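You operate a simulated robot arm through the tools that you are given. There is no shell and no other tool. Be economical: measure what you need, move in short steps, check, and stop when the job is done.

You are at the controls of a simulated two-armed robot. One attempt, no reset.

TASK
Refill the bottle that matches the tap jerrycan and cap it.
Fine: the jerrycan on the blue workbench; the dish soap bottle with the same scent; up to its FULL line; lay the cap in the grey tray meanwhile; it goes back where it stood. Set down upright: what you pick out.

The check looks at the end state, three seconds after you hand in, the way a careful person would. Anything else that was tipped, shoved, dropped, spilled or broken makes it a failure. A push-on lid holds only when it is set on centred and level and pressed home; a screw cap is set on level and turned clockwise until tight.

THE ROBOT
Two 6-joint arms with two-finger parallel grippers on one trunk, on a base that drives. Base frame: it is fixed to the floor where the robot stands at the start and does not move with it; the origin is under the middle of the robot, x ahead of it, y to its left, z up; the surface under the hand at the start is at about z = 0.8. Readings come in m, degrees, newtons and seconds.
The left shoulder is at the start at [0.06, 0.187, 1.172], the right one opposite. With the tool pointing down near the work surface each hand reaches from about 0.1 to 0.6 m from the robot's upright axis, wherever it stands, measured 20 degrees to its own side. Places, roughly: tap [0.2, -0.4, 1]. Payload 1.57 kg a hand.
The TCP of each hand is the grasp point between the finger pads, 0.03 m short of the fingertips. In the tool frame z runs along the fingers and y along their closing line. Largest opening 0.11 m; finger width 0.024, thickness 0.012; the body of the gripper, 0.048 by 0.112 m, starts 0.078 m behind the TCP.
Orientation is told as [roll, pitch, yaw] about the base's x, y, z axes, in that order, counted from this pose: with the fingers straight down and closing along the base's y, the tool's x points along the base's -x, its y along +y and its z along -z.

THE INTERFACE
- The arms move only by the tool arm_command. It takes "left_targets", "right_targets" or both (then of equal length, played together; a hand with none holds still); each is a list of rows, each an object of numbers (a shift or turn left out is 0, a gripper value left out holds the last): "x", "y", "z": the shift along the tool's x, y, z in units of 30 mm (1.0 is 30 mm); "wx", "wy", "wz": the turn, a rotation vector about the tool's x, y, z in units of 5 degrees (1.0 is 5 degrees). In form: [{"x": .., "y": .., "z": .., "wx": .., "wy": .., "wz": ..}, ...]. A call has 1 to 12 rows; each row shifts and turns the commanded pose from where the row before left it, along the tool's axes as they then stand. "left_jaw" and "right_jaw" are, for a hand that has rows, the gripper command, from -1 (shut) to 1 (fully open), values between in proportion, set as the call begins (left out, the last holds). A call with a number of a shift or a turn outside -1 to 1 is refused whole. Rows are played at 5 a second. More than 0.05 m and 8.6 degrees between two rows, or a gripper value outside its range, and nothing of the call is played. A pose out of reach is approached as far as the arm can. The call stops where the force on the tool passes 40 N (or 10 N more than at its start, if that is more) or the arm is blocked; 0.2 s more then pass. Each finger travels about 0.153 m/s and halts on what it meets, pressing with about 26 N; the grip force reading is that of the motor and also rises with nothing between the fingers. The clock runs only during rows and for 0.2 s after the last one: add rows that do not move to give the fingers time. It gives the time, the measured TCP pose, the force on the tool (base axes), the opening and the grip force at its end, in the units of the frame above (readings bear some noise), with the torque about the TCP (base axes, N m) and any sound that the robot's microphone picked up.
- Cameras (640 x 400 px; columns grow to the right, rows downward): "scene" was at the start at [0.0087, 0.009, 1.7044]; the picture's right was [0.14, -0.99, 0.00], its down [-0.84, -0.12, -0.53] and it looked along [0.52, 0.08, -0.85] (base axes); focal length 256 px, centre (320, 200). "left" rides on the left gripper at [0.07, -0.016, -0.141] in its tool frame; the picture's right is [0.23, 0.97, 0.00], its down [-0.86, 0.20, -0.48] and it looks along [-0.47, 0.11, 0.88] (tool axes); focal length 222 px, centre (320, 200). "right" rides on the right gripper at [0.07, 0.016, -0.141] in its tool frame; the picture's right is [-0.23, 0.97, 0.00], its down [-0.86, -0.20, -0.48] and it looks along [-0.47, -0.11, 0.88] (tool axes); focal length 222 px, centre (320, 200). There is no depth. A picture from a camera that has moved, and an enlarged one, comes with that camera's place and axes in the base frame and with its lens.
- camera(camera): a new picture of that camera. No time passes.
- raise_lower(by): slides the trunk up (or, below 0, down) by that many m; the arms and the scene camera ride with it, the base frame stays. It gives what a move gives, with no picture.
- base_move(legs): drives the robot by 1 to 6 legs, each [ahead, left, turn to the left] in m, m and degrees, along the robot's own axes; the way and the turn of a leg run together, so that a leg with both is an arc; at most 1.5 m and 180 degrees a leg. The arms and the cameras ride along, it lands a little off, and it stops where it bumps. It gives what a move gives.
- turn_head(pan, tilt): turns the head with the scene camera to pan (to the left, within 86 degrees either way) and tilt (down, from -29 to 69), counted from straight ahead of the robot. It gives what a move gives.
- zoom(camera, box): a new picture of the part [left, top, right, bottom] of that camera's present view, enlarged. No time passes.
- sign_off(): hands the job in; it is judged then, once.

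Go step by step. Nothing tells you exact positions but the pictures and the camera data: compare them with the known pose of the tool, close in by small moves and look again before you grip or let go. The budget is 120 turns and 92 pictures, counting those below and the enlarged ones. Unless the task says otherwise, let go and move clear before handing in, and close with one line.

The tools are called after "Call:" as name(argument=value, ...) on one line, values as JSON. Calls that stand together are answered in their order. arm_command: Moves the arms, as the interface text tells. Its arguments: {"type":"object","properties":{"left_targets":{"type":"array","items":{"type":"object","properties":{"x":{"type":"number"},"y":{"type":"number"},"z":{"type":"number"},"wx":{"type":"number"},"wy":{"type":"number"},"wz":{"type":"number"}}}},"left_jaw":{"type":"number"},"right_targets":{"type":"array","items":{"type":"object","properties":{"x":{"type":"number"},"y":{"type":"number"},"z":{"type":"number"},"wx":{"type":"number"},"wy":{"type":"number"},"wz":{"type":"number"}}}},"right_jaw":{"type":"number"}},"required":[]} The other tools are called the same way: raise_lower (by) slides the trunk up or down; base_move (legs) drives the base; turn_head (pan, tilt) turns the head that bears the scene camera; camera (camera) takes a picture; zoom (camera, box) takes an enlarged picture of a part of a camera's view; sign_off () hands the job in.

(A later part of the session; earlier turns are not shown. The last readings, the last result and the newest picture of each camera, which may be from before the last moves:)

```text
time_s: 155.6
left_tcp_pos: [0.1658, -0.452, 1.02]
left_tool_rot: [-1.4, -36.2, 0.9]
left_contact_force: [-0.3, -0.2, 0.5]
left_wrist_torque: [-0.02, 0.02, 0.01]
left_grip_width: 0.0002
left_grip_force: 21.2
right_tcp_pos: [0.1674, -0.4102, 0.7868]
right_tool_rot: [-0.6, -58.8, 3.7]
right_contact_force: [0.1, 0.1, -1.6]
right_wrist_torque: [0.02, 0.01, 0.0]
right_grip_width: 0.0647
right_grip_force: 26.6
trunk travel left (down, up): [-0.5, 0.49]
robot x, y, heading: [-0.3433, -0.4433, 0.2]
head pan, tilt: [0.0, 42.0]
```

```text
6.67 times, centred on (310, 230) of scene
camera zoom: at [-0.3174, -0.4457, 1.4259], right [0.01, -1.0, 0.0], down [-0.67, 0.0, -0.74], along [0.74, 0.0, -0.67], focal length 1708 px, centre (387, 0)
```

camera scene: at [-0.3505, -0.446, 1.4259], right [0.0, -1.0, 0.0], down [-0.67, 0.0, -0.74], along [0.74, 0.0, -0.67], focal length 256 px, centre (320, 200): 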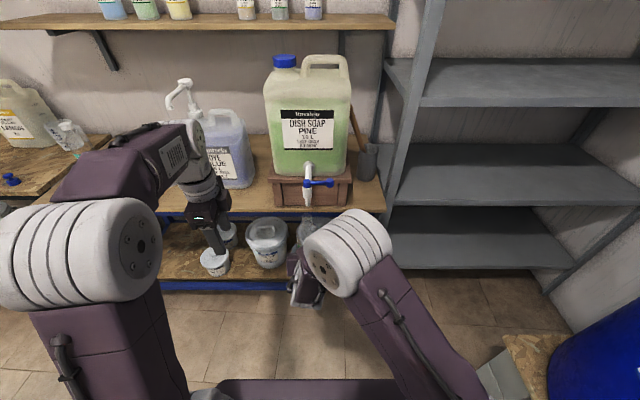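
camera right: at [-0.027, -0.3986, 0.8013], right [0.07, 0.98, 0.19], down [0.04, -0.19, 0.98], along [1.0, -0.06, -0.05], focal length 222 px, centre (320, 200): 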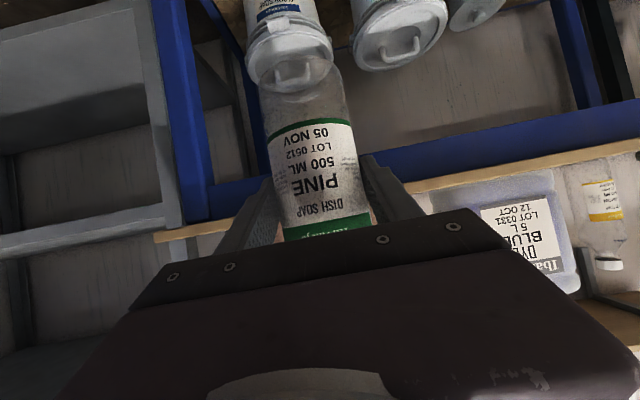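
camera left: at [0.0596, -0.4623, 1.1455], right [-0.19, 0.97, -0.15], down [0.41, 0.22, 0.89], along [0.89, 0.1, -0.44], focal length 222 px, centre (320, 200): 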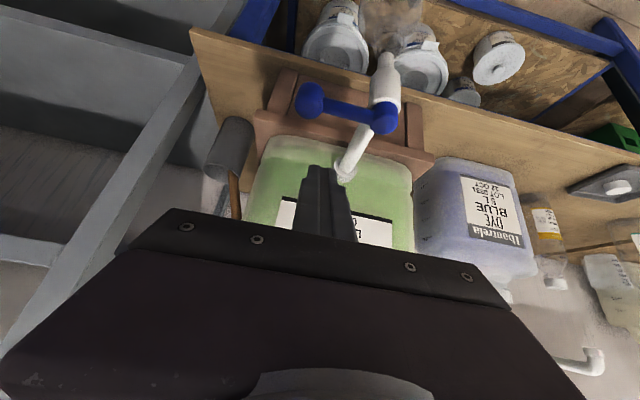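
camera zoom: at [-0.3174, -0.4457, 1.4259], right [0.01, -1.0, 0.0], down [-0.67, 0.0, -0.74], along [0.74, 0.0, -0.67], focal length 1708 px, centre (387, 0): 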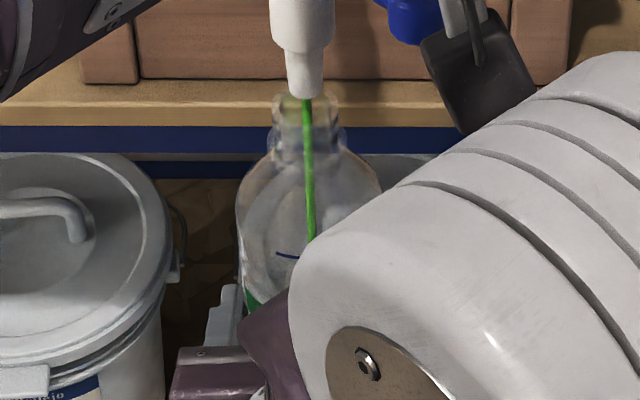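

Call:
arm_command(left_targets=[{}, {}, {}, {}, {}, {}, {}, {}, {}, {}, {}, {}])

Call:
zoom(camera="scene", box=[285, 200, 335, 260])

```text
time_s: 158.2
left_tcp_pos: [0.1659, -0.4515, 1.0207]
left_tool_rot: [-1.4, -36.1, 0.9]
left_contact_force: [0.2, 0.3, 1.0]
left_wrist_torque: [0.0, -0.01, 0.0]
left_grip_width: 0.0
left_grip_force: 21.8
right_tcp_pos: [0.1676, -0.411, 0.7863]
right_tool_rot: [-0.6, -58.8, 3.5]
right_contact_force: [-1.2, 0.5, -1.9]
right_wrist_torque: [0.01, 0.03, 0.0]
right_grip_width: 0.0647
right_grip_force: 26.3
trunk travel left (down, up): [-0.5, 0.49]
robot x, y, heading: [-0.3417, -0.4439, 0.3]
head pan, tilt: [0.0, 42.0]
```

```text
6.67 times, centred on (310, 230) of scene
camera zoom: at [-0.3173, -0.4457, 1.4259], right [0.01, -1.0, 0.0], down [-0.67, 0.0, -0.74], along [0.74, 0.0, -0.67], focal length 1708 px, centre (387, 0)
```

zoom: 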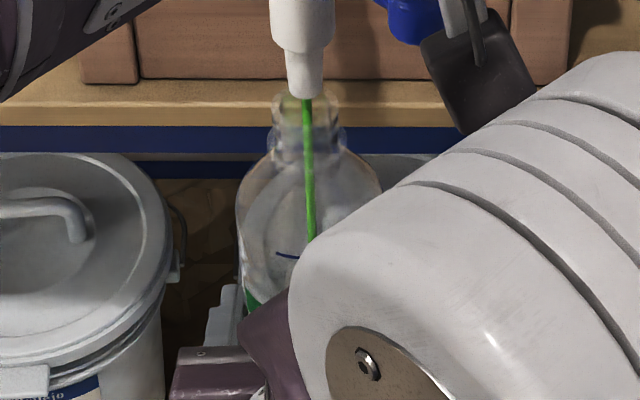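

The wrist force suggests ~25 ml/s; about 200 ml in. Continue about 5 s.

Call:
arm_command(left_targets=[{}, {}, {}, {}, {}, {}, {}, {}, {}, {}, {}, {}])

Call:
arm_command(left_targets=[{}, {}, {}, {}, {}, {}, {}, {}])

Call:
zoom(camera="scene", box=[285, 200, 335, 260])

```text
time_s: 160.8
left_tcp_pos: [0.1661, -0.4515, 1.0209]
left_tool_rot: [-1.3, -36.3, 0.9]
left_contact_force: [0.6, -0.5, -0.8]
left_wrist_torque: [0.01, -0.01, -0.03]
left_grip_width: 0.0
left_grip_force: 21.4
right_tcp_pos: [0.1668, -0.4103, 0.7866]
right_tool_rot: [-0.6, -58.8, 3.6]
right_contact_force: [0.3, -0.3, -2.3]
right_wrist_torque: [0.04, 0.02, 0.03]
right_grip_width: 0.0648
right_grip_force: 26.3
trunk travel left (down, up): [-0.5, 0.49]
robot x, y, heading: [-0.339, -0.4445, 0.1]
head pan, tilt: [0.0, 42.0]
```

```text
time_s: 162.6
left_tcp_pos: [0.1646, -0.4515, 1.0203]
left_tool_rot: [-1.2, -36.2, 0.9]
left_contact_force: [-0.3, -0.7, -0.7]
left_wrist_torque: [0.02, 0.0, 0.0]
left_grip_width: 0.0
left_grip_force: 21.1
right_tcp_pos: [0.1672, -0.4107, 0.787]
right_tool_rot: [-0.7, -58.8, 3.6]
right_contact_force: [-0.1, -0.2, -2.7]
right_wrist_torque: [-0.01, 0.05, 0.03]
right_grip_width: 0.0647
right_grip_force: 26.1
trunk travel left (down, up): [-0.5, 0.49]
robot x, y, heading: [-0.3425, -0.4489, 0.3]
head pan, tilt: [0.0, 42.0]
```

```text
6.67 times, centred on (310, 230) of scene
camera zoom: at [-0.3172, -0.4457, 1.4259], right [0.01, -1.0, 0.0], down [-0.67, 0.0, -0.74], along [0.74, 0.0, -0.67], focal length 1708 px, centre (387, 0)
```

zoom: 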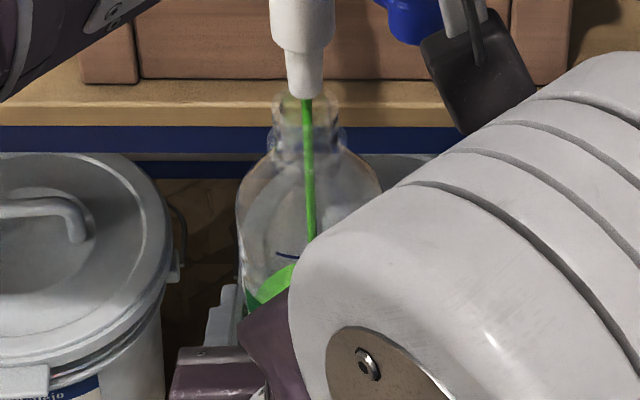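

The surface appears, about 60 mm below FULL yet. Wait ~5.5 s.

Call:
arm_command(left_targets=[{}, {}, {}, {}, {}, {}, {}, {}, {}, {}, {}, {}])

Call:
arm_command(left_targets=[{}, {}, {}, {}, {}, {}, {}, {}, {}, {}, {}, {}])

Call:
zoom(camera="scene", box=[285, 200, 335, 260])

```text
time_s: 165.2
left_tcp_pos: [0.1656, -0.4512, 1.0207]
left_tool_rot: [-1.2, -36.2, 0.9]
left_contact_force: [0.9, 0.5, 0.8]
left_wrist_torque: [-0.02, 0.0, 0.04]
left_grip_width: 0.0001
left_grip_force: 20.4
right_tcp_pos: [0.1679, -0.4103, 0.7864]
right_tool_rot: [-0.6, -58.9, 3.5]
right_contact_force: [0.3, 1.2, -3.0]
right_wrist_torque: [0.0, 0.04, -0.01]
right_grip_width: 0.0648
right_grip_force: 26.4
trunk travel left (down, up): [-0.5, 0.49]
robot x, y, heading: [-0.3441, -0.4443, 0.1]
head pan, tilt: [0.0, 42.0]
```

```text
time_s: 167.8
left_tcp_pos: [0.1657, -0.4508, 1.0204]
left_tool_rot: [-1.3, -36.2, 1.0]
left_contact_force: [1.4, -1.3, 0.4]
left_wrist_torque: [0.03, 0.0, 0.0]
left_grip_width: 0.0
left_grip_force: 21.4
right_tcp_pos: [0.168, -0.4099, 0.786]
right_tool_rot: [-0.7, -58.8, 3.7]
right_contact_force: [-0.1, -0.7, -4.4]
right_wrist_torque: [-0.02, 0.03, 0.01]
right_grip_width: 0.0648
right_grip_force: 25.4
trunk travel left (down, up): [-0.5, 0.49]
robot x, y, heading: [-0.3451, -0.4425, 0.5]
head pan, tilt: [0.0, 42.0]
```

```text
6.67 times, centred on (310, 230) of scene
camera zoom: at [-0.317, -0.4457, 1.4259], right [0.01, -1.0, 0.0], down [-0.67, 0.0, -0.74], along [0.74, 0.0, -0.67], focal length 1708 px, centre (387, 0)
```

zoom: 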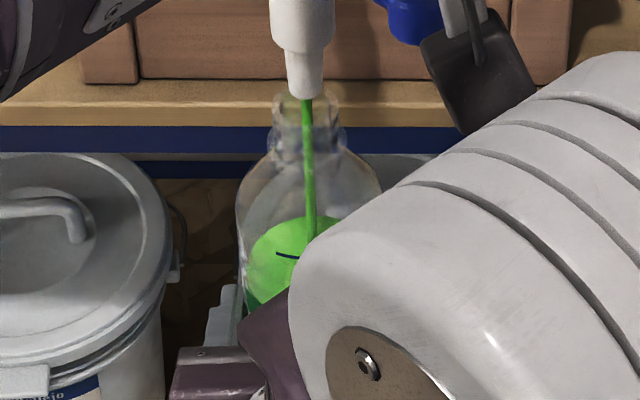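

About 33 mm below FULL. Another ~4 s.

Call:
arm_command(left_targets=[{}, {}, {}, {}, {}, {}, {}, {}, {}, {}, {}, {}])

Call:
arm_command(left_targets=[{}, {}, {}, {}, {}, {}])

Call:
zoom(camera="scene", box=[285, 200, 335, 260])

```text
time_s: 170.4
left_tcp_pos: [0.1656, -0.4508, 1.0199]
left_tool_rot: [-1.3, -36.2, 0.9]
left_contact_force: [0.2, 0.2, -0.3]
left_wrist_torque: [0.0, 0.01, 0.0]
left_grip_width: 0.0
left_grip_force: 21.7
right_tcp_pos: [0.1675, -0.4095, 0.7863]
right_tool_rot: [-0.8, -58.9, 3.7]
right_contact_force: [-0.1, 0.0, -4.4]
right_wrist_torque: [-0.04, 0.07, 0.01]
right_grip_width: 0.065
right_grip_force: 25.7
trunk travel left (down, up): [-0.5, 0.49]
robot x, y, heading: [-0.3371, -0.4456, 0.3]
head pan, tilt: [0.0, 42.0]
```

```text
time_s: 171.8
left_tcp_pos: [0.1652, -0.4512, 1.0202]
left_tool_rot: [-1.3, -36.2, 1.0]
left_contact_force: [-0.4, 0.4, -0.5]
left_wrist_torque: [-0.02, -0.01, -0.01]
left_grip_width: 0.0001
left_grip_force: 21.5
right_tcp_pos: [0.1682, -0.4097, 0.7865]
right_tool_rot: [-0.6, -58.8, 3.7]
right_contact_force: [0.0, -0.2, -4.1]
right_wrist_torque: [0.02, 0.04, -0.02]
right_grip_width: 0.0647
right_grip_force: 25.7
trunk travel left (down, up): [-0.5, 0.49]
robot x, y, heading: [-0.3409, -0.4443, 0.3]
head pan, tilt: [0.0, 42.0]
```

```text
6.67 times, centred on (310, 230) of scene
camera zoom: at [-0.3169, -0.4457, 1.4259], right [0.01, -1.0, 0.0], down [-0.67, 0.0, -0.74], along [0.74, 0.0, -0.67], focal length 1708 px, centre (387, 0)
```

zoom: 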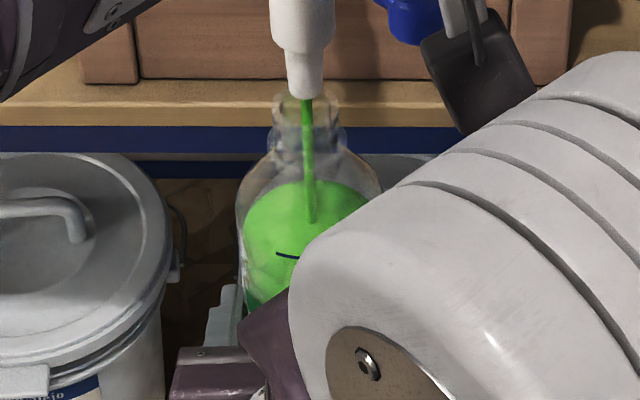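

About 20 mm below FULL. Wait 2.4 s and look more closely.

Call:
arm_command(left_targets=[{}, {}, {}, {}, {}, {}, {}, {}, {}, {}, {}])

Call:
zoom(camera="scene", box=[298, 205, 328, 250])

```text
time_s: 174.2
left_tcp_pos: [0.1665, -0.4504, 1.0208]
left_tool_rot: [-1.3, -36.2, 0.9]
left_contact_force: [0.9, -0.3, 0.2]
left_wrist_torque: [-0.01, 0.02, 0.04]
left_grip_width: 0.0002
left_grip_force: 20.8
right_tcp_pos: [0.1682, -0.411, 0.7853]
right_tool_rot: [-0.7, -58.7, 3.6]
right_contact_force: [0.7, 0.7, -5.2]
right_wrist_torque: [0.0, 0.06, 0.03]
right_grip_width: 0.0652
right_grip_force: 25.2
trunk travel left (down, up): [-0.5, 0.49]
robot x, y, heading: [-0.3434, -0.4471, 0.3]
head pan, tilt: [0.0, 42.0]
```

```text
8.89 times, centred on (313, 228) of scene
camera zoom: at [-0.3168, -0.4457, 1.4259], right [0.01, -1.0, 0.0], down [-0.67, 0.0, -0.74], along [0.74, 0.0, -0.67], focal length 2278 px, centre (382, -44)
```

zoom: 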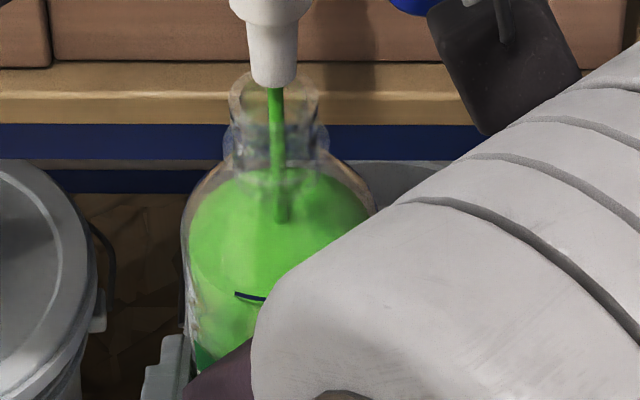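

Nearly at the line (about 4–5 mm short), which the closing time will supply. Hop the hook to the other side of the lever and push it shut in one go.

Call:
arm_command(left_targets=[{"z": -1, "x": -0.5}, {"x": 1, "z": -0.73, "y": 0.73}, {"z": 0.89, "x": 0.65}, {"z": 0.53, "x": -0.73, "y": -0.6}, {"z": 0.16, "x": -0.22}])

Call:
zoom(camera="scene", box=[280, 180, 340, 260])

```text
time_s: 174.9
left_tcp_pos: [0.1271, -0.4299, 1.0386]
left_tool_rot: [-1.6, -37.0, 1.2]
left_contact_force: [1.2, 0.5, 1.4]
left_wrist_torque: [-0.01, 0.38, -0.01]
left_grip_width: 0.0
left_grip_force: 21.6
right_tcp_pos: [0.1666, -0.412, 0.7827]
right_tool_rot: [-1.2, -58.3, 4.0]
right_contact_force: [0.0, 0.0, -5.9]
right_wrist_torque: [0.02, 0.03, 0.01]
right_grip_width: 0.0649
right_grip_force: 26.2
trunk travel left (down, up): [-0.5, 0.49]
robot x, y, heading: [-0.3374, -0.4437, 0.5]
head pan, tilt: [0.0, 42.0]
stopped in row 3 (left hand): the force on the tool passed its limit at 78 N (the readings are from after the stop); the commanded pose is now the measured one
```

```text
5.00 times, centred on (310, 220) of scene
camera zoom: at [-0.315, -0.4466, 1.4258], right [0.0, -1.0, 0.0], down [-0.67, 0.0, -0.74], along [0.74, 0.0, -0.67], focal length 1281 px, centre (370, 100)
```

zoom: 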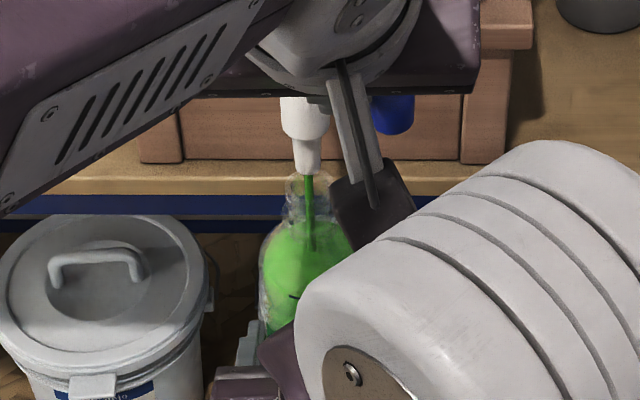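

Call:
zoom(camera="left", box=[220, 40, 480, 250])

```text
1.90 times, centred on (350, 145) of left
camera zoom: at [-0.0147, -0.4443, 1.1087], right [-0.18, 0.97, -0.16], down [0.39, 0.22, 0.89], along [0.9, 0.1, -0.42], focal length 423 px, centre (263, 305)
```

zoom: 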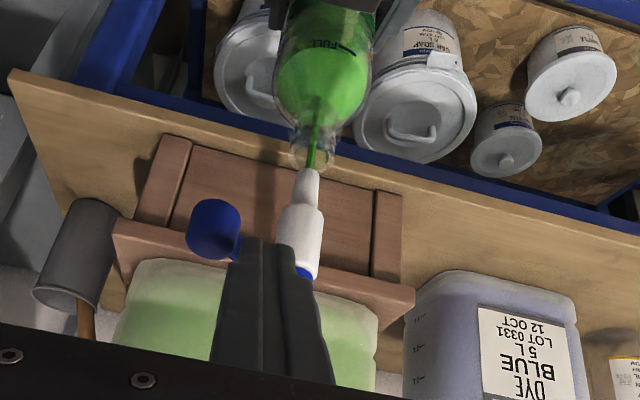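

The finger landed on top of the bar. Level is still just under FULL. Step back slightly while untilting, lower in front of the bar and push it shut.

Call:
arm_command(left_targets=[{"z": -0.29, "x": 0.28, "wy": 1}, {"z": 0.51, "x": 0.32, "y": -0.27, "wy": 1}, {"z": 0.45, "x": -0.89, "y": -0.27, "wy": 1}, {"z": 0.125, "x": -0.31, "y": -0.07}])

Call:
zoom(camera="left", box=[220, 40, 480, 250])

```text
time_s: 175.9
left_tcp_pos: [0.1526, -0.4468, 1.0228]
left_tool_rot: [-1.4, -22.1, 0.9]
left_contact_force: [-0.3, 0.8, -0.5]
left_wrist_torque: [-0.05, 0.0, -0.02]
left_grip_width: 0.0001
left_grip_force: 20.5
right_tcp_pos: [0.165, -0.4114, 0.7829]
right_tool_rot: [-1.2, -58.5, 4.2]
right_contact_force: [-0.1, 1.3, -5.8]
right_wrist_torque: [0.01, 0.05, -0.03]
right_grip_width: 0.0651
right_grip_force: 26.0
trunk travel left (down, up): [-0.5, 0.49]
robot x, y, heading: [-0.3428, -0.4456, 0.4]
head pan, tilt: [0.0, 42.0]
```

```text
1.90 times, centred on (350, 145) of left
camera zoom: at [0.0344, -0.4607, 1.1276], right [-0.21, 0.97, -0.11], down [0.61, 0.22, 0.76], along [0.76, 0.1, -0.64], focal length 423 px, centre (263, 305)
```

zoom: 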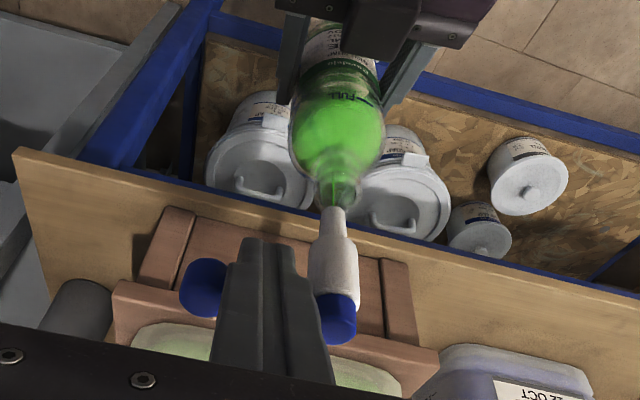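

Call:
zoom(camera="scene", box=[290, 190, 340, 250])

```text
6.67 times, centred on (315, 220) of scene
camera zoom: at [-0.3175, -0.4456, 1.4259], right [0.01, -1.0, 0.0], down [-0.67, 0.0, -0.74], along [0.74, 0.0, -0.67], focal length 1708 px, centre (353, 67)
```

zoom: 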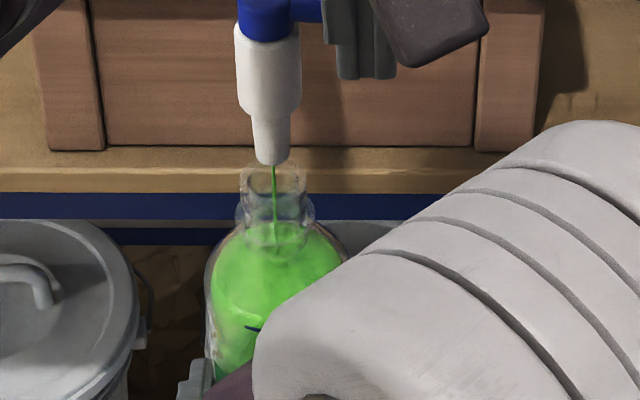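

Level is at the mark; a thin trickle remains. Push the lever the last bit.

Call:
arm_command(left_targets=[{"z": 0.1, "x": -0.24}])

Call:
zoom(camera="scene", box=[290, 190, 340, 250])

```text
time_s: 176.3
left_tcp_pos: [0.157, -0.4466, 1.0212]
left_tool_rot: [-1.4, -21.9, 0.7]
left_contact_force: [-15.0, 1.2, -2.3]
left_wrist_torque: [0.04, 0.33, 0.04]
left_grip_width: 0.0001
left_grip_force: 21.7
right_tcp_pos: [0.1643, -0.4112, 0.7846]
right_tool_rot: [-1.1, -58.6, 4.2]
right_contact_force: [0.0, -0.5, -6.0]
right_wrist_torque: [0.0, 0.08, 0.02]
right_grip_width: 0.0648
right_grip_force: 26.1
trunk travel left (down, up): [-0.5, 0.49]
robot x, y, heading: [-0.3458, -0.4417, 0.5]
head pan, tilt: [0.0, 42.0]
```

```text
6.67 times, centred on (315, 220) of scene
camera zoom: at [-0.3203, -0.4455, 1.4258], right [0.0, -1.0, 0.0], down [-0.67, 0.0, -0.74], along [0.74, 0.0, -0.67], focal length 1708 px, centre (353, 67)
```

zoom: 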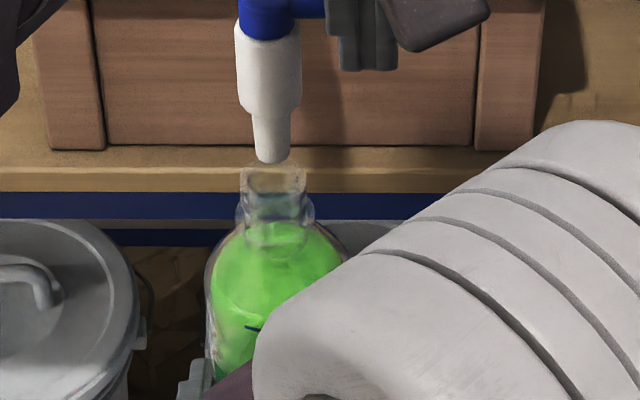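

Shut, no drip, level at FULL. Withdraw the left hand and back off with the bottle.

Call:
arm_command(left_targets=[{"x": 0.4, "z": -0.2}, {"z": -1}, {"z": -1}, {"z": -1}, {"wy": 1}, {"wy": 1}, {"wy": 1}, {"wy": 1}])

Call:
base_move(legs=[[-0.15, 0, 0]])

Call:
arm_command(left_targets=[{"y": 1}, {"y": 1}, {"y": 1}, {"y": 1}, {"y": 1}, {"y": 1}, {"y": 1}, {"y": 1}])

```text
time_s: 178.2
left_tcp_pos: [0.0937, -0.437, 1.0832]
left_tool_rot: [-1.4, -2.2, 0.2]
left_contact_force: [-0.7, 0.8, -0.7]
left_wrist_torque: [0.05, 0.03, 0.0]
left_grip_width: 0.0
left_grip_force: 21.4
left hand out of reach, approached as far as the arm can: row 7, 8
right_tcp_pos: [0.1665, -0.4113, 0.7837]
right_tool_rot: [-1.2, -58.4, 4.0]
right_contact_force: [0.3, 0.9, -5.7]
right_wrist_torque: [0.0, 0.05, 0.02]
right_grip_width: 0.0647
right_grip_force: 26.0
trunk travel left (down, up): [-0.5, 0.49]
robot x, y, heading: [-0.3389, -0.4491, 0.2]
head pan, tilt: [0.0, 42.0]
```

```text
time_s: 179.5
left_tcp_pos: [-0.0576, -0.4374, 1.0839]
left_tool_rot: [-1.5, -2.5, 0.2]
left_contact_force: [-0.9, 0.0, 0.1]
left_wrist_torque: [0.02, -0.03, 0.01]
left_grip_width: 0.0
left_grip_force: 21.5
right_tcp_pos: [0.0148, -0.4123, 0.7831]
right_tool_rot: [-1.1, -58.5, 4.1]
right_contact_force: [0.1, -0.1, -5.6]
right_wrist_torque: [0.01, 0.03, -0.04]
right_grip_width: 0.065
right_grip_force: 25.9
trunk travel left (down, up): [-0.5, 0.49]
robot x, y, heading: [-0.4901, -0.4439, 0.4]
head pan, tilt: [0.0, 42.0]
```

```text
time_s: 181.3
left_tcp_pos: [-0.0562, -0.1963, 1.0777]
left_tool_rot: [-1.4, -2.3, 0.2]
left_contact_force: [-0.1, 0.5, 0.5]
left_wrist_torque: [-0.04, -0.03, -0.01]
left_grip_width: 0.0
left_grip_force: 21.4
right_tcp_pos: [0.0151, -0.4124, 0.7836]
right_tool_rot: [-1.2, -58.4, 4.1]
right_contact_force: [-0.3, 0.6, -5.2]
right_wrist_torque: [0.02, 0.06, 0.01]
right_grip_width: 0.0651
right_grip_force: 26.2
trunk travel left (down, up): [-0.5, 0.49]
robot x, y, heading: [-0.4931, -0.4487, 0.1]
head pan, tilt: [0.0, 42.0]
```

Now raise the trunk a little and move the bottle hand to its earlier carry pose (right side), while the left hand turns to the cap-pick yaw.

Call:
raise_lower(by=0.04)

Call:
arm_command(right_targets=[{"z": -0.43, "x": -0.52, "y": -0.6}, {"z": -0.43, "x": -0.52, "y": -0.6}, {"z": -0.43, "x": -0.52, "y": -0.6}, {"z": -0.43, "x": -0.52, "y": -0.6}, {"z": -0.43, "x": -0.52, "y": -0.6}, {"z": -0.43, "x": -0.52, "y": -0.6}, {"z": -0.43, "x": -0.52, "y": -0.6}, {"z": -0.43, "x": -0.52, "y": -0.6}, {"z": -0.43, "x": -0.52, "y": -0.6}, {"z": -0.43, "x": -0.52, "y": -0.6}, {"z": -0.43, "x": -0.52, "y": -0.6}, {"z": -0.43, "x": -0.52, "y": -0.6}])

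Call:
arm_command(left_targets=[{"wz": 1}, {"wz": 1}, {"wz": 1}, {"wz": 1}, {"wz": 1}, {"wz": 1}, {"wz": 1}, {"wz": 1}, {"wz": 1}, {"wz": 1}, {"wz": 1}, {"wz": 1}], left_jaw=0.1)

Call:
arm_command(left_targets=[{"wz": 1}, {"wz": 1}, {"wz": 1}, {"wz": 1}, {"wz": 0.8}])

```text
time_s: 182.2
left_tcp_pos: [-0.0565, -0.1979, 1.1165]
left_tool_rot: [-1.4, -2.3, 0.2]
left_contact_force: [0.0, -0.5, 0.1]
left_wrist_torque: [-0.01, 0.03, 0.01]
left_grip_width: 0.0001
left_grip_force: 21.2
right_tcp_pos: [0.0151, -0.4122, 0.8231]
right_tool_rot: [-1.2, -58.5, 4.0]
right_contact_force: [0.5, 0.3, -5.3]
right_wrist_torque: [-0.02, 0.06, -0.01]
right_grip_width: 0.0648
right_grip_force: 25.7
trunk travel left (down, up): [-0.54, 0.45]
robot x, y, heading: [-0.4996, -0.4465, -0.2]
head pan, tilt: [0.0, 42.0]
```

```text
time_s: 184.8
left_tcp_pos: [-0.0568, -0.1975, 1.1166]
left_tool_rot: [-1.5, -2.3, 0.3]
left_contact_force: [0.3, -0.5, 0.4]
left_wrist_torque: [-0.01, 0.0, -0.01]
left_grip_width: 0.0001
left_grip_force: 21.1
right_tcp_pos: [-0.0088, -0.6095, 1.0594]
right_tool_rot: [-1.1, -58.4, 4.0]
right_contact_force: [-0.4, 0.2, -4.7]
right_wrist_torque: [-0.02, 0.04, 0.03]
right_grip_width: 0.0648
right_grip_force: 26.3
right hand out of reach, approached as far as the arm can: row 12
trunk travel left (down, up): [-0.54, 0.45]
robot x, y, heading: [-0.4939, -0.4462, 0.0]
head pan, tilt: [0.0, 42.0]
```

```text
time_s: 187.4
left_tcp_pos: [-0.0566, -0.1977, 1.1175]
left_tool_rot: [1.2, -2.4, -59.9]
left_contact_force: [0.3, -0.3, -0.5]
left_wrist_torque: [0.03, 0.0, -0.02]
left_grip_width: 0.0604
left_grip_force: 0.0
right_tcp_pos: [-0.008, -0.6097, 1.0595]
right_tool_rot: [-1.2, -58.4, 4.0]
right_contact_force: [-0.3, -0.7, -5.4]
right_wrist_torque: [0.01, 0.03, 0.0]
right_grip_width: 0.065
right_grip_force: 26.5
trunk travel left (down, up): [-0.54, 0.45]
robot x, y, heading: [-0.4923, -0.4498, 0.3]
head pan, tilt: [0.0, 42.0]
```

```text
time_s: 188.6
left_tcp_pos: [-0.0569, -0.1979, 1.1177]
left_tool_rot: [2.2, -1.6, -84.0]
left_contact_force: [0.1, -0.2, -0.1]
left_wrist_torque: [0.02, -0.01, 0.02]
left_grip_width: 0.0608
left_grip_force: 0.0
right_tcp_pos: [-0.0092, -0.6094, 1.0606]
right_tool_rot: [-1.2, -58.4, 4.0]
right_contact_force: [0.4, -0.2, -6.5]
right_wrist_torque: [0.0, 0.08, 0.01]
right_grip_width: 0.0648
right_grip_force: 25.6
trunk travel left (down, up): [-0.54, 0.45]
robot x, y, heading: [-0.4938, -0.4437, 0.2]
head pan, tilt: [0.0, 42.0]
```

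Call:
arm_command(left_targets=[{"wy": -0.44, "wx": 0.32}])

Call:
base_move(legs=[[0, 0.35, 0], [0, 0.35, 0]])

Call:
base_move(legs=[[0.2, 0, 0], [0.17, 0, 0]])

Call:
camera(camera="left")

```text
time_s: 189.0
left_tcp_pos: [-0.0558, -0.1973, 1.1175]
left_tool_rot: [0.4, -3.8, -83.9]
left_contact_force: [-0.9, 1.5, 1.0]
left_wrist_torque: [0.01, 0.0, -0.02]
left_grip_width: 0.0602
left_grip_force: 0.1
right_tcp_pos: [-0.0081, -0.6094, 1.0603]
right_tool_rot: [-1.2, -58.4, 4.0]
right_contact_force: [0.2, 0.2, -5.7]
right_wrist_torque: [0.0, 0.04, 0.01]
right_grip_width: 0.0648
right_grip_force: 26.1
trunk travel left (down, up): [-0.54, 0.45]
robot x, y, heading: [-0.4908, -0.4425, 0.3]
head pan, tilt: [0.0, 42.0]
```

```text
time_s: 193.1
left_tcp_pos: [-0.0633, 0.5129, 1.1176]
left_tool_rot: [0.6, -3.8, -83.4]
left_contact_force: [-0.5, -0.1, -0.3]
left_wrist_torque: [-0.01, -0.02, 0.01]
left_grip_width: 0.0602
left_grip_force: 0.1
right_tcp_pos: [-0.0124, 0.1004, 1.0597]
right_tool_rot: [-1.1, -58.5, 4.4]
right_contact_force: [0.8, -0.6, -5.0]
right_wrist_torque: [0.02, 0.05, 0.0]
right_grip_width: 0.0649
right_grip_force: 25.9
trunk travel left (down, up): [-0.54, 0.45]
robot x, y, heading: [-0.4953, 0.2566, 0.6]
head pan, tilt: [0.0, 42.0]
```

```text
time_s: 195.8
left_tcp_pos: [0.3045, 0.5167, 1.1171]
left_tool_rot: [0.5, -3.8, -83.5]
left_contact_force: [0.1, -0.4, -0.7]
left_wrist_torque: [0.02, 0.0, 0.01]
left_grip_width: 0.0608
left_grip_force: 0.1
right_tcp_pos: [0.3559, 0.1049, 1.0577]
right_tool_rot: [-1.2, -58.4, 4.4]
right_contact_force: [-0.4, 0.4, -5.6]
right_wrist_torque: [0.0, 0.06, -0.02]
right_grip_width: 0.0647
right_grip_force: 25.8
trunk travel left (down, up): [-0.54, 0.45]
robot x, y, heading: [-0.1283, 0.2656, 0.6]
head pan, tilt: [0.0, 42.0]
```

```text
7 pictures are left
camera left: at [0.2782, 0.5935, 1.2538], right [0.94, 0.34, -0.01], down [0.29, -0.79, 0.54], along [0.18, -0.51, -0.84], focal length 222 px, centre (320, 200)
```

left: 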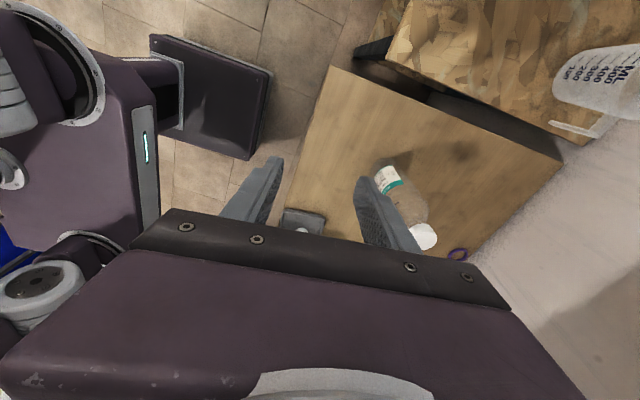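

Call:
arm_command(right_targets=[{"x": -0.57, "z": -0.35, "y": -0.2}, {"y": -0.7}])

Call:
arm_command(left_targets=[{"wy": 0.76, "wx": 0.1}, {"x": -0.94, "y": 0.08, "z": 0.35}, {"x": -0.94, "y": 0.08, "z": 0.35}, {"x": -0.94, "y": 0.08, "z": 0.35}, {"x": -0.94, "y": 0.08, "z": 0.35}, {"x": -0.94, "y": 0.08, "z": 0.35}, {"x": -0.94, "y": 0.08, "z": 0.35}, {"x": -0.94, "y": 0.08, "z": 0.35}, {"x": -0.94, "y": 0.08, "z": 0.35}, {"x": -0.94, "y": 0.08, "z": 0.35}, {"x": -0.94, "y": 0.08, "z": 0.35}, {"x": -0.94, "y": 0.08, "z": 0.35}])

Call:
camera(camera="left")

```text
time_s: 196.4
left_tcp_pos: [0.3055, 0.5156, 1.1176]
left_tool_rot: [0.4, -3.8, -83.4]
left_contact_force: [0.2, 0.0, -0.3]
left_wrist_torque: [0.05, -0.01, 0.05]
left_grip_width: 0.0606
left_grip_force: 0.0
right_tcp_pos: [0.3578, 0.0861, 1.0774]
right_tool_rot: [-1.3, -57.9, 4.4]
right_contact_force: [0.9, -0.4, -5.1]
right_wrist_torque: [0.0, 0.06, 0.03]
right_grip_width: 0.0649
right_grip_force: 26.0
right hand out of reach, approached as far as the arm can: row 2
trunk travel left (down, up): [-0.54, 0.45]
robot x, y, heading: [-0.1297, 0.2637, 0.7]
head pan, tilt: [0.0, 42.0]
```

```text
time_s: 199.0
left_tcp_pos: [0.3552, 0.2162, 0.9978]
left_tool_rot: [0.1, 0.0, -83.3]
left_contact_force: [0.3, -0.1, -0.9]
left_wrist_torque: [0.03, 0.02, -0.02]
left_grip_width: 0.0605
left_grip_force: 0.0
left hand out of reach, approached as far as the arm can: row 12
right_tcp_pos: [0.3561, 0.0861, 1.0779]
right_tool_rot: [-1.2, -58.0, 4.3]
right_contact_force: [-0.3, 0.0, -5.2]
right_wrist_torque: [-0.03, 0.04, 0.03]
right_grip_width: 0.0647
right_grip_force: 26.2
trunk travel left (down, up): [-0.54, 0.45]
robot x, y, heading: [-0.1315, 0.2613, 0.7]
head pan, tilt: [0.0, 42.0]
```

```text
6 pictures are left
camera left: at [0.3305, 0.2838, 1.1379], right [0.94, 0.34, 0.0], down [0.3, -0.83, 0.48], along [0.16, -0.45, -0.88], focal length 222 px, centre (320, 200)
```

left: 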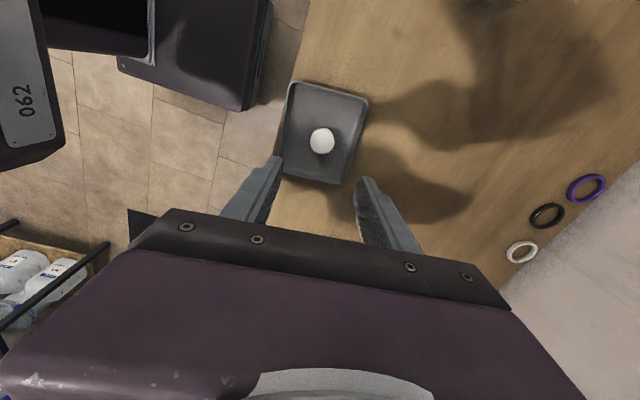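

Cap seen at about [0.357, 0.213]; lower over it and grip.

Call:
arm_command(left_targets=[{"x": -0.11, "y": 0.05, "z": 0.9}, {"z": 0.9}, {"z": 0.9}, {"z": 0.9}, {"z": 0.9}, {"z": 0.8}])

Call:
zoom(camera="left", box=[200, 80, 440, 230])

```text
time_s: 200.4
left_tcp_pos: [0.3595, 0.2132, 0.8375]
left_tool_rot: [0.1, 0.1, -83.4]
left_contact_force: [0.4, -0.4, 0.2]
left_wrist_torque: [-0.01, 0.02, 0.02]
left_grip_width: 0.0604
left_grip_force: 0.1
right_tcp_pos: [0.3564, 0.086, 1.0785]
right_tool_rot: [-1.3, -57.8, 4.3]
right_contact_force: [0.1, 0.0, -5.8]
right_wrist_torque: [0.01, 0.04, -0.03]
right_grip_width: 0.0647
right_grip_force: 26.1
trunk travel left (down, up): [-0.54, 0.45]
robot x, y, heading: [-0.1286, 0.2601, 0.8]
head pan, tilt: [0.0, 42.0]
```

```text
2.67 times, centred on (320, 155) of left
camera zoom: at [0.3336, 0.2816, 0.979], right [0.94, 0.34, 0.0], down [0.29, -0.83, 0.48], along [0.16, -0.45, -0.88], focal length 592 px, centre (320, 320)
```

zoom: 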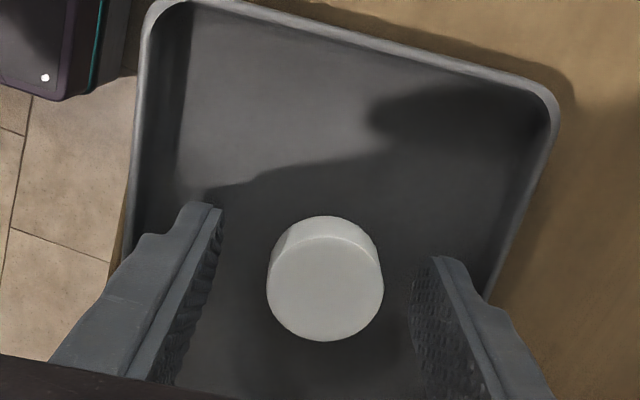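

Call:
arm_command(left_targets=[{"x": -0.13, "z": 0.06}])

Call:
arm_command(left_targets=[{}, {}, {}, {"z": -1}, {"z": -1}, {"z": -1}, {"z": -1}, {"z": -1}], left_jaw=-1)

```text
time_s: 200.8
left_tcp_pos: [0.3575, 0.21, 0.8354]
left_tool_rot: [0.0, 0.0, -83.4]
left_contact_force: [0.6, 1.1, 0.8]
left_wrist_torque: [-0.01, 0.02, 0.01]
left_grip_width: 0.0603
left_grip_force: 0.0
right_tcp_pos: [0.3566, 0.0857, 1.0759]
right_tool_rot: [-1.2, -57.9, 4.3]
right_contact_force: [-0.2, 0.4, -5.2]
right_wrist_torque: [0.0, 0.05, 0.03]
right_grip_width: 0.0648
right_grip_force: 26.3
trunk travel left (down, up): [-0.54, 0.45]
robot x, y, heading: [-0.1264, 0.265, 1.0]
head pan, tilt: [0.0, 42.0]
```

```text
time_s: 202.6
left_tcp_pos: [0.3585, 0.21, 0.985]
left_tool_rot: [0.1, 0.0, -83.4]
left_contact_force: [-0.2, -1.3, 0.0]
left_wrist_torque: [-0.02, -0.02, 0.01]
left_grip_width: 0.0322
left_grip_force: 26.3
right_tcp_pos: [0.3562, 0.0867, 1.0787]
right_tool_rot: [-1.2, -57.9, 4.2]
right_contact_force: [-0.1, 0.5, -4.9]
right_wrist_torque: [0.02, 0.03, -0.02]
right_grip_width: 0.065
right_grip_force: 26.1
trunk travel left (down, up): [-0.54, 0.45]
robot x, y, heading: [-0.1287, 0.2667, 0.9]
head pan, tilt: [0.0, 42.0]
```

Cap in hand. Take the left hand out to the left and wind it to +110° yaw, ready for clockwise turning.

Call:
arm_command(left_targets=[{"x": 1, "z": -0.5}, {"x": 1, "z": -0.5}, {"x": 1, "z": -0.5}, {"x": 1, "z": -0.5}, {"x": 1, "z": -0.5}, {"x": 1, "z": -0.5}, {"x": 1, "z": -0.5}, {"x": 1, "z": -0.5}, {"x": 1}, {"x": 1}])

Call:
arm_command(left_targets=[{"wz": -1}, {"wz": -1}, {"wz": -1}, {"wz": -1}, {"wz": -1}, {"wz": -1}, {"wz": -1}, {"wz": -1}, {"wz": -1}, {"wz": -1}, {"wz": -1}, {"wz": -1}])

Call:
arm_command(left_targets=[{"wz": -1}, {"wz": -1}, {"wz": -1}, {"wz": -1}, {"wz": -1}, {"wz": -1}, {"wz": -1}, {"wz": -1}, {"wz": -1}, {"wz": -1}, {"wz": -1}, {"wz": -1}])

Call:
arm_command(left_targets=[{"wz": -1}, {"wz": -1}, {"wz": -1}, {"wz": -1}, {"wz": -1}, {"wz": -1}, {"wz": -1}, {"wz": -1}, {"wz": -1}, {"wz": -1}, {"wz": -1}, {"wz": -1}])

Call:
arm_command(right_targets=[{"y": 0.7, "z": 0.2, "x": 0.25}, {"y": 0.7, "z": 0.2, "x": 0.25}, {"y": 0.7, "z": 0.2, "x": 0.25}, {"y": 0.7, "z": 0.2, "x": 0.25}, {"y": 0.7, "z": 0.2, "x": 0.25}, {"y": 0.7, "z": 0.2, "x": 0.25}, {"y": 0.7, "z": 0.2, "x": 0.25}, {"y": 0.7, "z": 0.2, "x": 0.25}, {"y": 0.7, "z": 0.2, "x": 0.25}, {"y": 0.5, "z": 0.2, "x": 0.25}])

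```text
time_s: 204.8
left_tcp_pos: [0.3233, 0.5096, 1.1046]
left_tool_rot: [0.1, -0.2, -83.4]
left_contact_force: [-1.0, 0.7, -0.1]
left_wrist_torque: [0.0, -0.03, 0.03]
left_grip_width: 0.032
left_grip_force: 26.0
right_tcp_pos: [0.3557, 0.087, 1.0781]
right_tool_rot: [-1.2, -57.8, 4.4]
right_contact_force: [0.3, 0.2, -5.5]
right_wrist_torque: [-0.01, 0.07, -0.01]
right_grip_width: 0.0646
right_grip_force: 26.3
trunk travel left (down, up): [-0.54, 0.45]
robot x, y, heading: [-0.1275, 0.267, 0.7]
head pan, tilt: [0.0, 42.0]
```

```text
time_s: 207.4
left_tcp_pos: [0.3235, 0.5086, 1.1049]
left_tool_rot: [0.0, 0.0, -23.3]
left_contact_force: [0.1, 0.4, 0.6]
left_wrist_torque: [0.0, 0.0, 0.02]
left_grip_width: 0.0325
left_grip_force: 25.4
right_tcp_pos: [0.3576, 0.0857, 1.0761]
right_tool_rot: [-1.2, -57.9, 4.3]
right_contact_force: [-0.8, 0.3, -5.0]
right_wrist_torque: [-0.01, 0.07, 0.0]
right_grip_width: 0.0648
right_grip_force: 26.2
trunk travel left (down, up): [-0.54, 0.45]
robot x, y, heading: [-0.1294, 0.2652, 0.7]
head pan, tilt: [0.0, 42.0]
```

```text
time_s: 210.0
left_tcp_pos: [0.3227, 0.509, 1.1056]
left_tool_rot: [-0.1, -0.1, 36.6]
left_contact_force: [0.0, 0.3, 0.1]
left_wrist_torque: [0.01, 0.03, -0.03]
left_grip_width: 0.0322
left_grip_force: 26.0
right_tcp_pos: [0.3562, 0.0853, 1.0783]
right_tool_rot: [-1.3, -57.8, 4.3]
right_contact_force: [0.5, 0.3, -5.4]
right_wrist_torque: [-0.01, 0.08, -0.01]
right_grip_width: 0.0648
right_grip_force: 26.1
trunk travel left (down, up): [-0.54, 0.45]
robot x, y, heading: [-0.1283, 0.2639, 0.6]
head pan, tilt: [0.0, 42.0]
```

```text
time_s: 212.6
left_tcp_pos: [0.3238, 0.5062, 1.105]
left_tool_rot: [-0.1, 0.0, 96.7]
left_contact_force: [-0.2, 0.5, -0.8]
left_wrist_torque: [-0.01, -0.01, 0.04]
left_grip_width: 0.0326
left_grip_force: 25.7
right_tcp_pos: [0.3561, 0.0863, 1.0785]
right_tool_rot: [-1.1, -57.9, 4.4]
right_contact_force: [-0.4, 0.4, -5.3]
right_wrist_torque: [0.05, 0.08, -0.01]
right_grip_width: 0.0648
right_grip_force: 26.3
trunk travel left (down, up): [-0.54, 0.45]
robot x, y, heading: [-0.13, 0.267, 0.8]
head pan, tilt: [0.0, 42.0]
```

```text
time_s: 214.8
left_tcp_pos: [0.3233, 0.5087, 1.1048]
left_tool_rot: [0.0, 0.1, 96.6]
left_contact_force: [-0.3, 0.2, -0.5]
left_wrist_torque: [0.0, 0.03, -0.03]
left_grip_width: 0.0326
left_grip_force: 25.4
right_tcp_pos: [0.3575, 0.2851, 0.9833]
right_tool_rot: [-1.3, -58.4, 4.5]
right_contact_force: [-0.6, -0.5, -6.3]
right_wrist_torque: [0.04, 0.08, 0.0]
right_grip_width: 0.0647
right_grip_force: 26.3
right hand out of reach, approached as far as the arm can: row 1
trunk travel left (down, up): [-0.54, 0.45]
robot x, y, heading: [-0.1302, 0.2664, 0.7]
head pan, tilt: [0.0, 42.0]
```

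Call:
base_move(legs=[[0.128, 0, -0.7]])

```text
time_s: 216.1
left_tcp_pos: [0.4557, 0.5046, 1.1049]
left_tool_rot: [-0.1, 0.0, 95.8]
left_contact_force: [-0.5, 0.0, -0.3]
left_wrist_torque: [-0.02, -0.03, -0.02]
left_grip_width: 0.0323
left_grip_force: 26.5
right_tcp_pos: [0.4868, 0.2786, 0.9848]
right_tool_rot: [-1.2, -58.4, 3.7]
right_contact_force: [0.1, 0.0, -6.1]
right_wrist_torque: [0.0, 0.12, -0.02]
right_grip_width: 0.065
right_grip_force: 25.8
trunk travel left (down, up): [-0.54, 0.45]
robot x, y, heading: [0.0008, 0.2697, 0.0]
head pan, tilt: [0.0, 42.0]
```

Call:
arm_command(right_targets=[{"z": 0.28, "x": 0.66, "y": 0.1}, {"z": 0.28, "x": 0.66, "y": 0.1}, {"z": 0.28, "x": 0.66, "y": 0.1}, {"z": 0.28, "x": 0.66, "y": 0.1}])

Call:
camera(camera="right")

```text
time_s: 217.1
left_tcp_pos: [0.456, 0.5044, 1.1045]
left_tool_rot: [-0.2, 0.0, 95.7]
left_contact_force: [0.1, -0.1, 0.2]
left_wrist_torque: [-0.01, 0.02, -0.01]
left_grip_width: 0.0325
left_grip_force: 26.1
right_tcp_pos: [0.4735, 0.2898, 0.8979]
right_tool_rot: [-1.1, -58.3, 3.8]
right_contact_force: [-0.1, 0.0, -5.2]
right_wrist_torque: [-0.02, 0.07, 0.0]
right_grip_width: 0.0649
right_grip_force: 26.1
trunk travel left (down, up): [-0.54, 0.45]
robot x, y, heading: [-0.003, 0.2632, 0.1]
head pan, tilt: [0.0, 42.0]
```

```text
4 pictures are left
camera right: at [0.3155, 0.3001, 0.913], right [0.07, 0.98, 0.18], down [0.05, -0.19, 0.98], along [1.0, -0.06, -0.06], focal length 222 px, centre (320, 200)
```

right: 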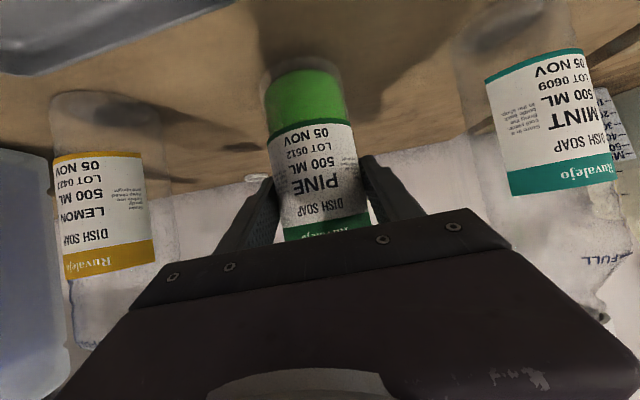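

Call:
arm_command(right_targets=[{"z": 0.052, "x": 0.085}, {"z": 0.052, "x": 0.085}])

Call:
arm_command(right_targets=[{"z": 0.052, "x": 0.085}])

```text
time_s: 217.7
left_tcp_pos: [0.4549, 0.5038, 1.1044]
left_tool_rot: [-0.1, 0.0, 95.8]
left_contact_force: [0.6, 0.5, 0.9]
left_wrist_torque: [-0.03, -0.01, -0.02]
left_grip_width: 0.0324
left_grip_force: 26.2
right_tcp_pos: [0.4726, 0.2898, 0.8922]
right_tool_rot: [-1.2, -58.5, 3.7]
right_contact_force: [0.4, 0.5, -5.2]
right_wrist_torque: [0.03, 0.05, 0.01]
right_grip_width: 0.0649
right_grip_force: 25.6
trunk travel left (down, up): [-0.54, 0.45]
robot x, y, heading: [0.0018, 0.2682, 0.2]
head pan, tilt: [0.0, 42.0]
```

```text
time_s: 218.1
left_tcp_pos: [0.4545, 0.5038, 1.1046]
left_tool_rot: [-0.2, 0.1, 95.8]
left_contact_force: [-0.1, 0.1, 0.2]
left_wrist_torque: [-0.02, 0.0, 0.0]
left_grip_width: 0.0323
left_grip_force: 26.2
right_tcp_pos: [0.4722, 0.2898, 0.8891]
right_tool_rot: [-1.2, -58.4, 3.7]
right_contact_force: [0.4, 0.2, -5.6]
right_wrist_torque: [-0.01, 0.03, -0.04]
right_grip_width: 0.0648
right_grip_force: 26.0
trunk travel left (down, up): [-0.54, 0.45]
robot x, y, heading: [0.0027, 0.2652, -0.1]
head pan, tilt: [0.0, 42.0]
```

Call:
arm_command(right_targets=[{"z": 0.052, "x": 0.085}])

Call:
arm_command(right_targets=[{"z": 0.026, "x": 0.042}])

```text
time_s: 218.5
left_tcp_pos: [0.4545, 0.5033, 1.1058]
left_tool_rot: [-0.3, 0.0, 95.8]
left_contact_force: [-0.6, -0.6, 0.0]
left_wrist_torque: [0.01, -0.01, 0.01]
left_grip_width: 0.0325
left_grip_force: 25.5
right_tcp_pos: [0.4727, 0.2892, 0.8891]
right_tool_rot: [-1.0, -58.8, 3.5]
right_contact_force: [-0.9, -1.1, 9.0]
right_wrist_torque: [0.05, 0.25, -0.01]
right_grip_width: 0.0647
right_grip_force: 25.8
trunk travel left (down, up): [-0.54, 0.45]
robot x, y, heading: [-0.0025, 0.2658, -0.2]
head pan, tilt: [0.0, 42.0]
```

```text
time_s: 218.9
left_tcp_pos: [0.4519, 0.5032, 1.1061]
left_tool_rot: [-0.3, 0.0, 95.8]
left_contact_force: [0.0, -0.3, 0.2]
left_wrist_torque: [-0.01, 0.0, -0.02]
left_grip_width: 0.0323
left_grip_force: 26.0
right_tcp_pos: [0.4719, 0.2887, 0.8881]
right_tool_rot: [-0.8, -58.8, 3.3]
right_contact_force: [3.9, -2.7, 20.9]
right_wrist_torque: [0.09, 0.01, 0.12]
right_grip_width: 0.0649
right_grip_force: 26.2
trunk travel left (down, up): [-0.54, 0.45]
robot x, y, heading: [-0.0006, 0.2658, 0.1]
head pan, tilt: [0.0, 42.0]
```

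Bottle rests on the bench at its old spot. Bring the cap near and take a look down at the mouth.

Call:
arm_command(left_targets=[{"x": 0.966, "y": -0.07}, {"x": 0.966, "y": -0.07}, {"x": 0.966, "y": -0.07}, {"x": 0.966, "y": -0.07, "z": 0.3}, {"x": 0.966, "y": -0.07, "z": 0.4}])

Call:
zoom(camera="left", box=[200, 0, 440, 210])

```text
time_s: 220.1
left_tcp_pos: [0.4789, 0.3597, 1.0848]
left_tool_rot: [-0.1, 0.0, 95.9]
left_contact_force: [1.0, -0.1, -0.4]
left_wrist_torque: [-0.01, -0.02, 0.01]
left_grip_width: 0.0323
left_grip_force: 25.7
right_tcp_pos: [0.4719, 0.2898, 0.8847]
right_tool_rot: [-1.1, -58.7, 3.8]
right_contact_force: [7.5, -0.1, 20.0]
right_wrist_torque: [0.44, -0.37, -0.03]
right_grip_width: 0.0649
right_grip_force: 25.8
trunk travel left (down, up): [-0.54, 0.45]
robot x, y, heading: [0.002, 0.2674, 0.3]
head pan, tilt: [0.0, 42.0]
```

```text
1.90 times, centred on (320, 105) of left
camera zoom: at [0.5016, 0.2922, 1.2264], right [-0.95, -0.33, 0.0], down [-0.29, 0.83, 0.48], along [-0.15, 0.45, -0.88], focal length 423 px, centre (320, 381)
```

zoom: 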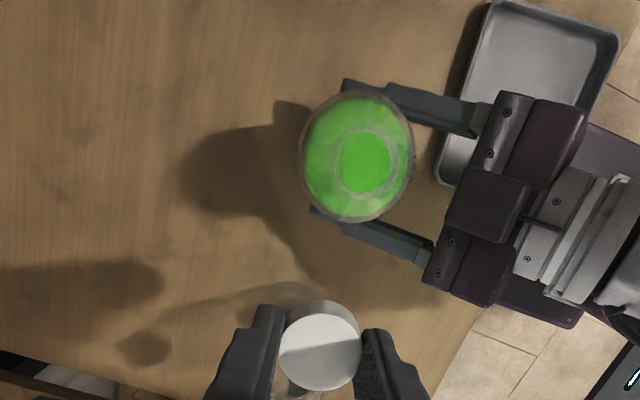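

Mouth centre about [0.482, 0.290]. Move the cap over it and lower to just above the thread.

Call:
arm_command(right_targets=[{"z": -0.018, "x": -0.03}])

Call:
arm_command(left_targets=[{"x": 0.77, "y": 0.05}, {"x": 0.77, "y": 0.05}, {"x": 0.76, "y": 0.05}, {"wz": -1}, {"wz": -1}, {"wz": -1}, {"z": 0.5}, {"z": 0.5}, {"z": 0.2}])

Call:
zoom(camera="left", box=[220, 90, 420, 230])

```text
time_s: 220.5
left_tcp_pos: [0.4798, 0.3599, 1.0848]
left_tool_rot: [-0.1, 0.0, 95.9]
left_contact_force: [-0.8, 0.9, -0.2]
left_wrist_torque: [-0.02, 0.01, 0.0]
left_grip_width: 0.0325
left_grip_force: 26.0
right_tcp_pos: [0.4718, 0.289, 0.8865]
right_tool_rot: [-1.3, -58.5, 3.8]
right_contact_force: [6.9, 1.5, 13.4]
right_wrist_torque: [0.58, -0.6, -0.21]
right_grip_width: 0.0645
right_grip_force: 25.5
trunk travel left (down, up): [-0.54, 0.45]
robot x, y, heading: [-0.001, 0.2633, 0.2]
head pan, tilt: [0.0, 42.0]
```

```text
time_s: 222.4
left_tcp_pos: [0.4724, 0.2953, 1.0527]
left_tool_rot: [-0.8, 0.7, 110.9]
left_contact_force: [-1.6, -0.3, 7.2]
left_wrist_torque: [-0.01, -0.04, 0.0]
left_grip_width: 0.0321
left_grip_force: 25.8
left hand out of reach, approached as far as the arm can: row 3
right_tcp_pos: [0.4707, 0.2897, 0.8855]
right_tool_rot: [-1.1, -58.3, 3.5]
right_contact_force: [-1.9, 0.3, 4.9]
right_wrist_torque: [0.43, 0.61, 0.11]
right_grip_width: 0.065
right_grip_force: 26.3
trunk travel left (down, up): [-0.54, 0.45]
robot x, y, heading: [-0.0019, 0.2664, 0.1]
head pan, tilt: [0.0, 42.0]
stopped in row 9 (left hand): the force on the tool passed its limit at 51 N (the readings are from after the stop); the commanded pose is now the measured one
```

```text
2.86 times, centred on (320, 160) of left
camera zoom: at [0.5094, 0.2357, 1.1955], right [-0.83, -0.56, -0.01], down [-0.5, 0.73, 0.47], along [-0.25, 0.39, -0.88], focal length 635 px, centre (320, 314)
```

zoom: 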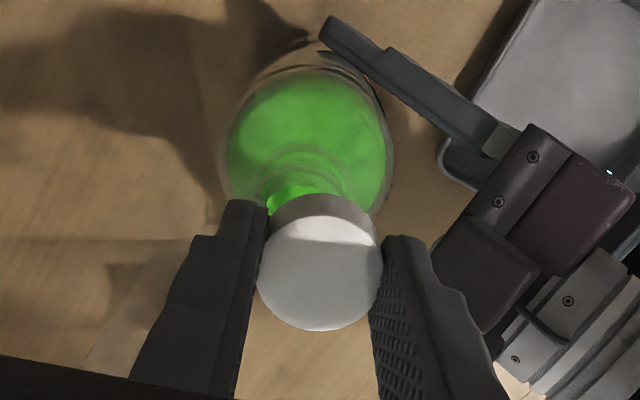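

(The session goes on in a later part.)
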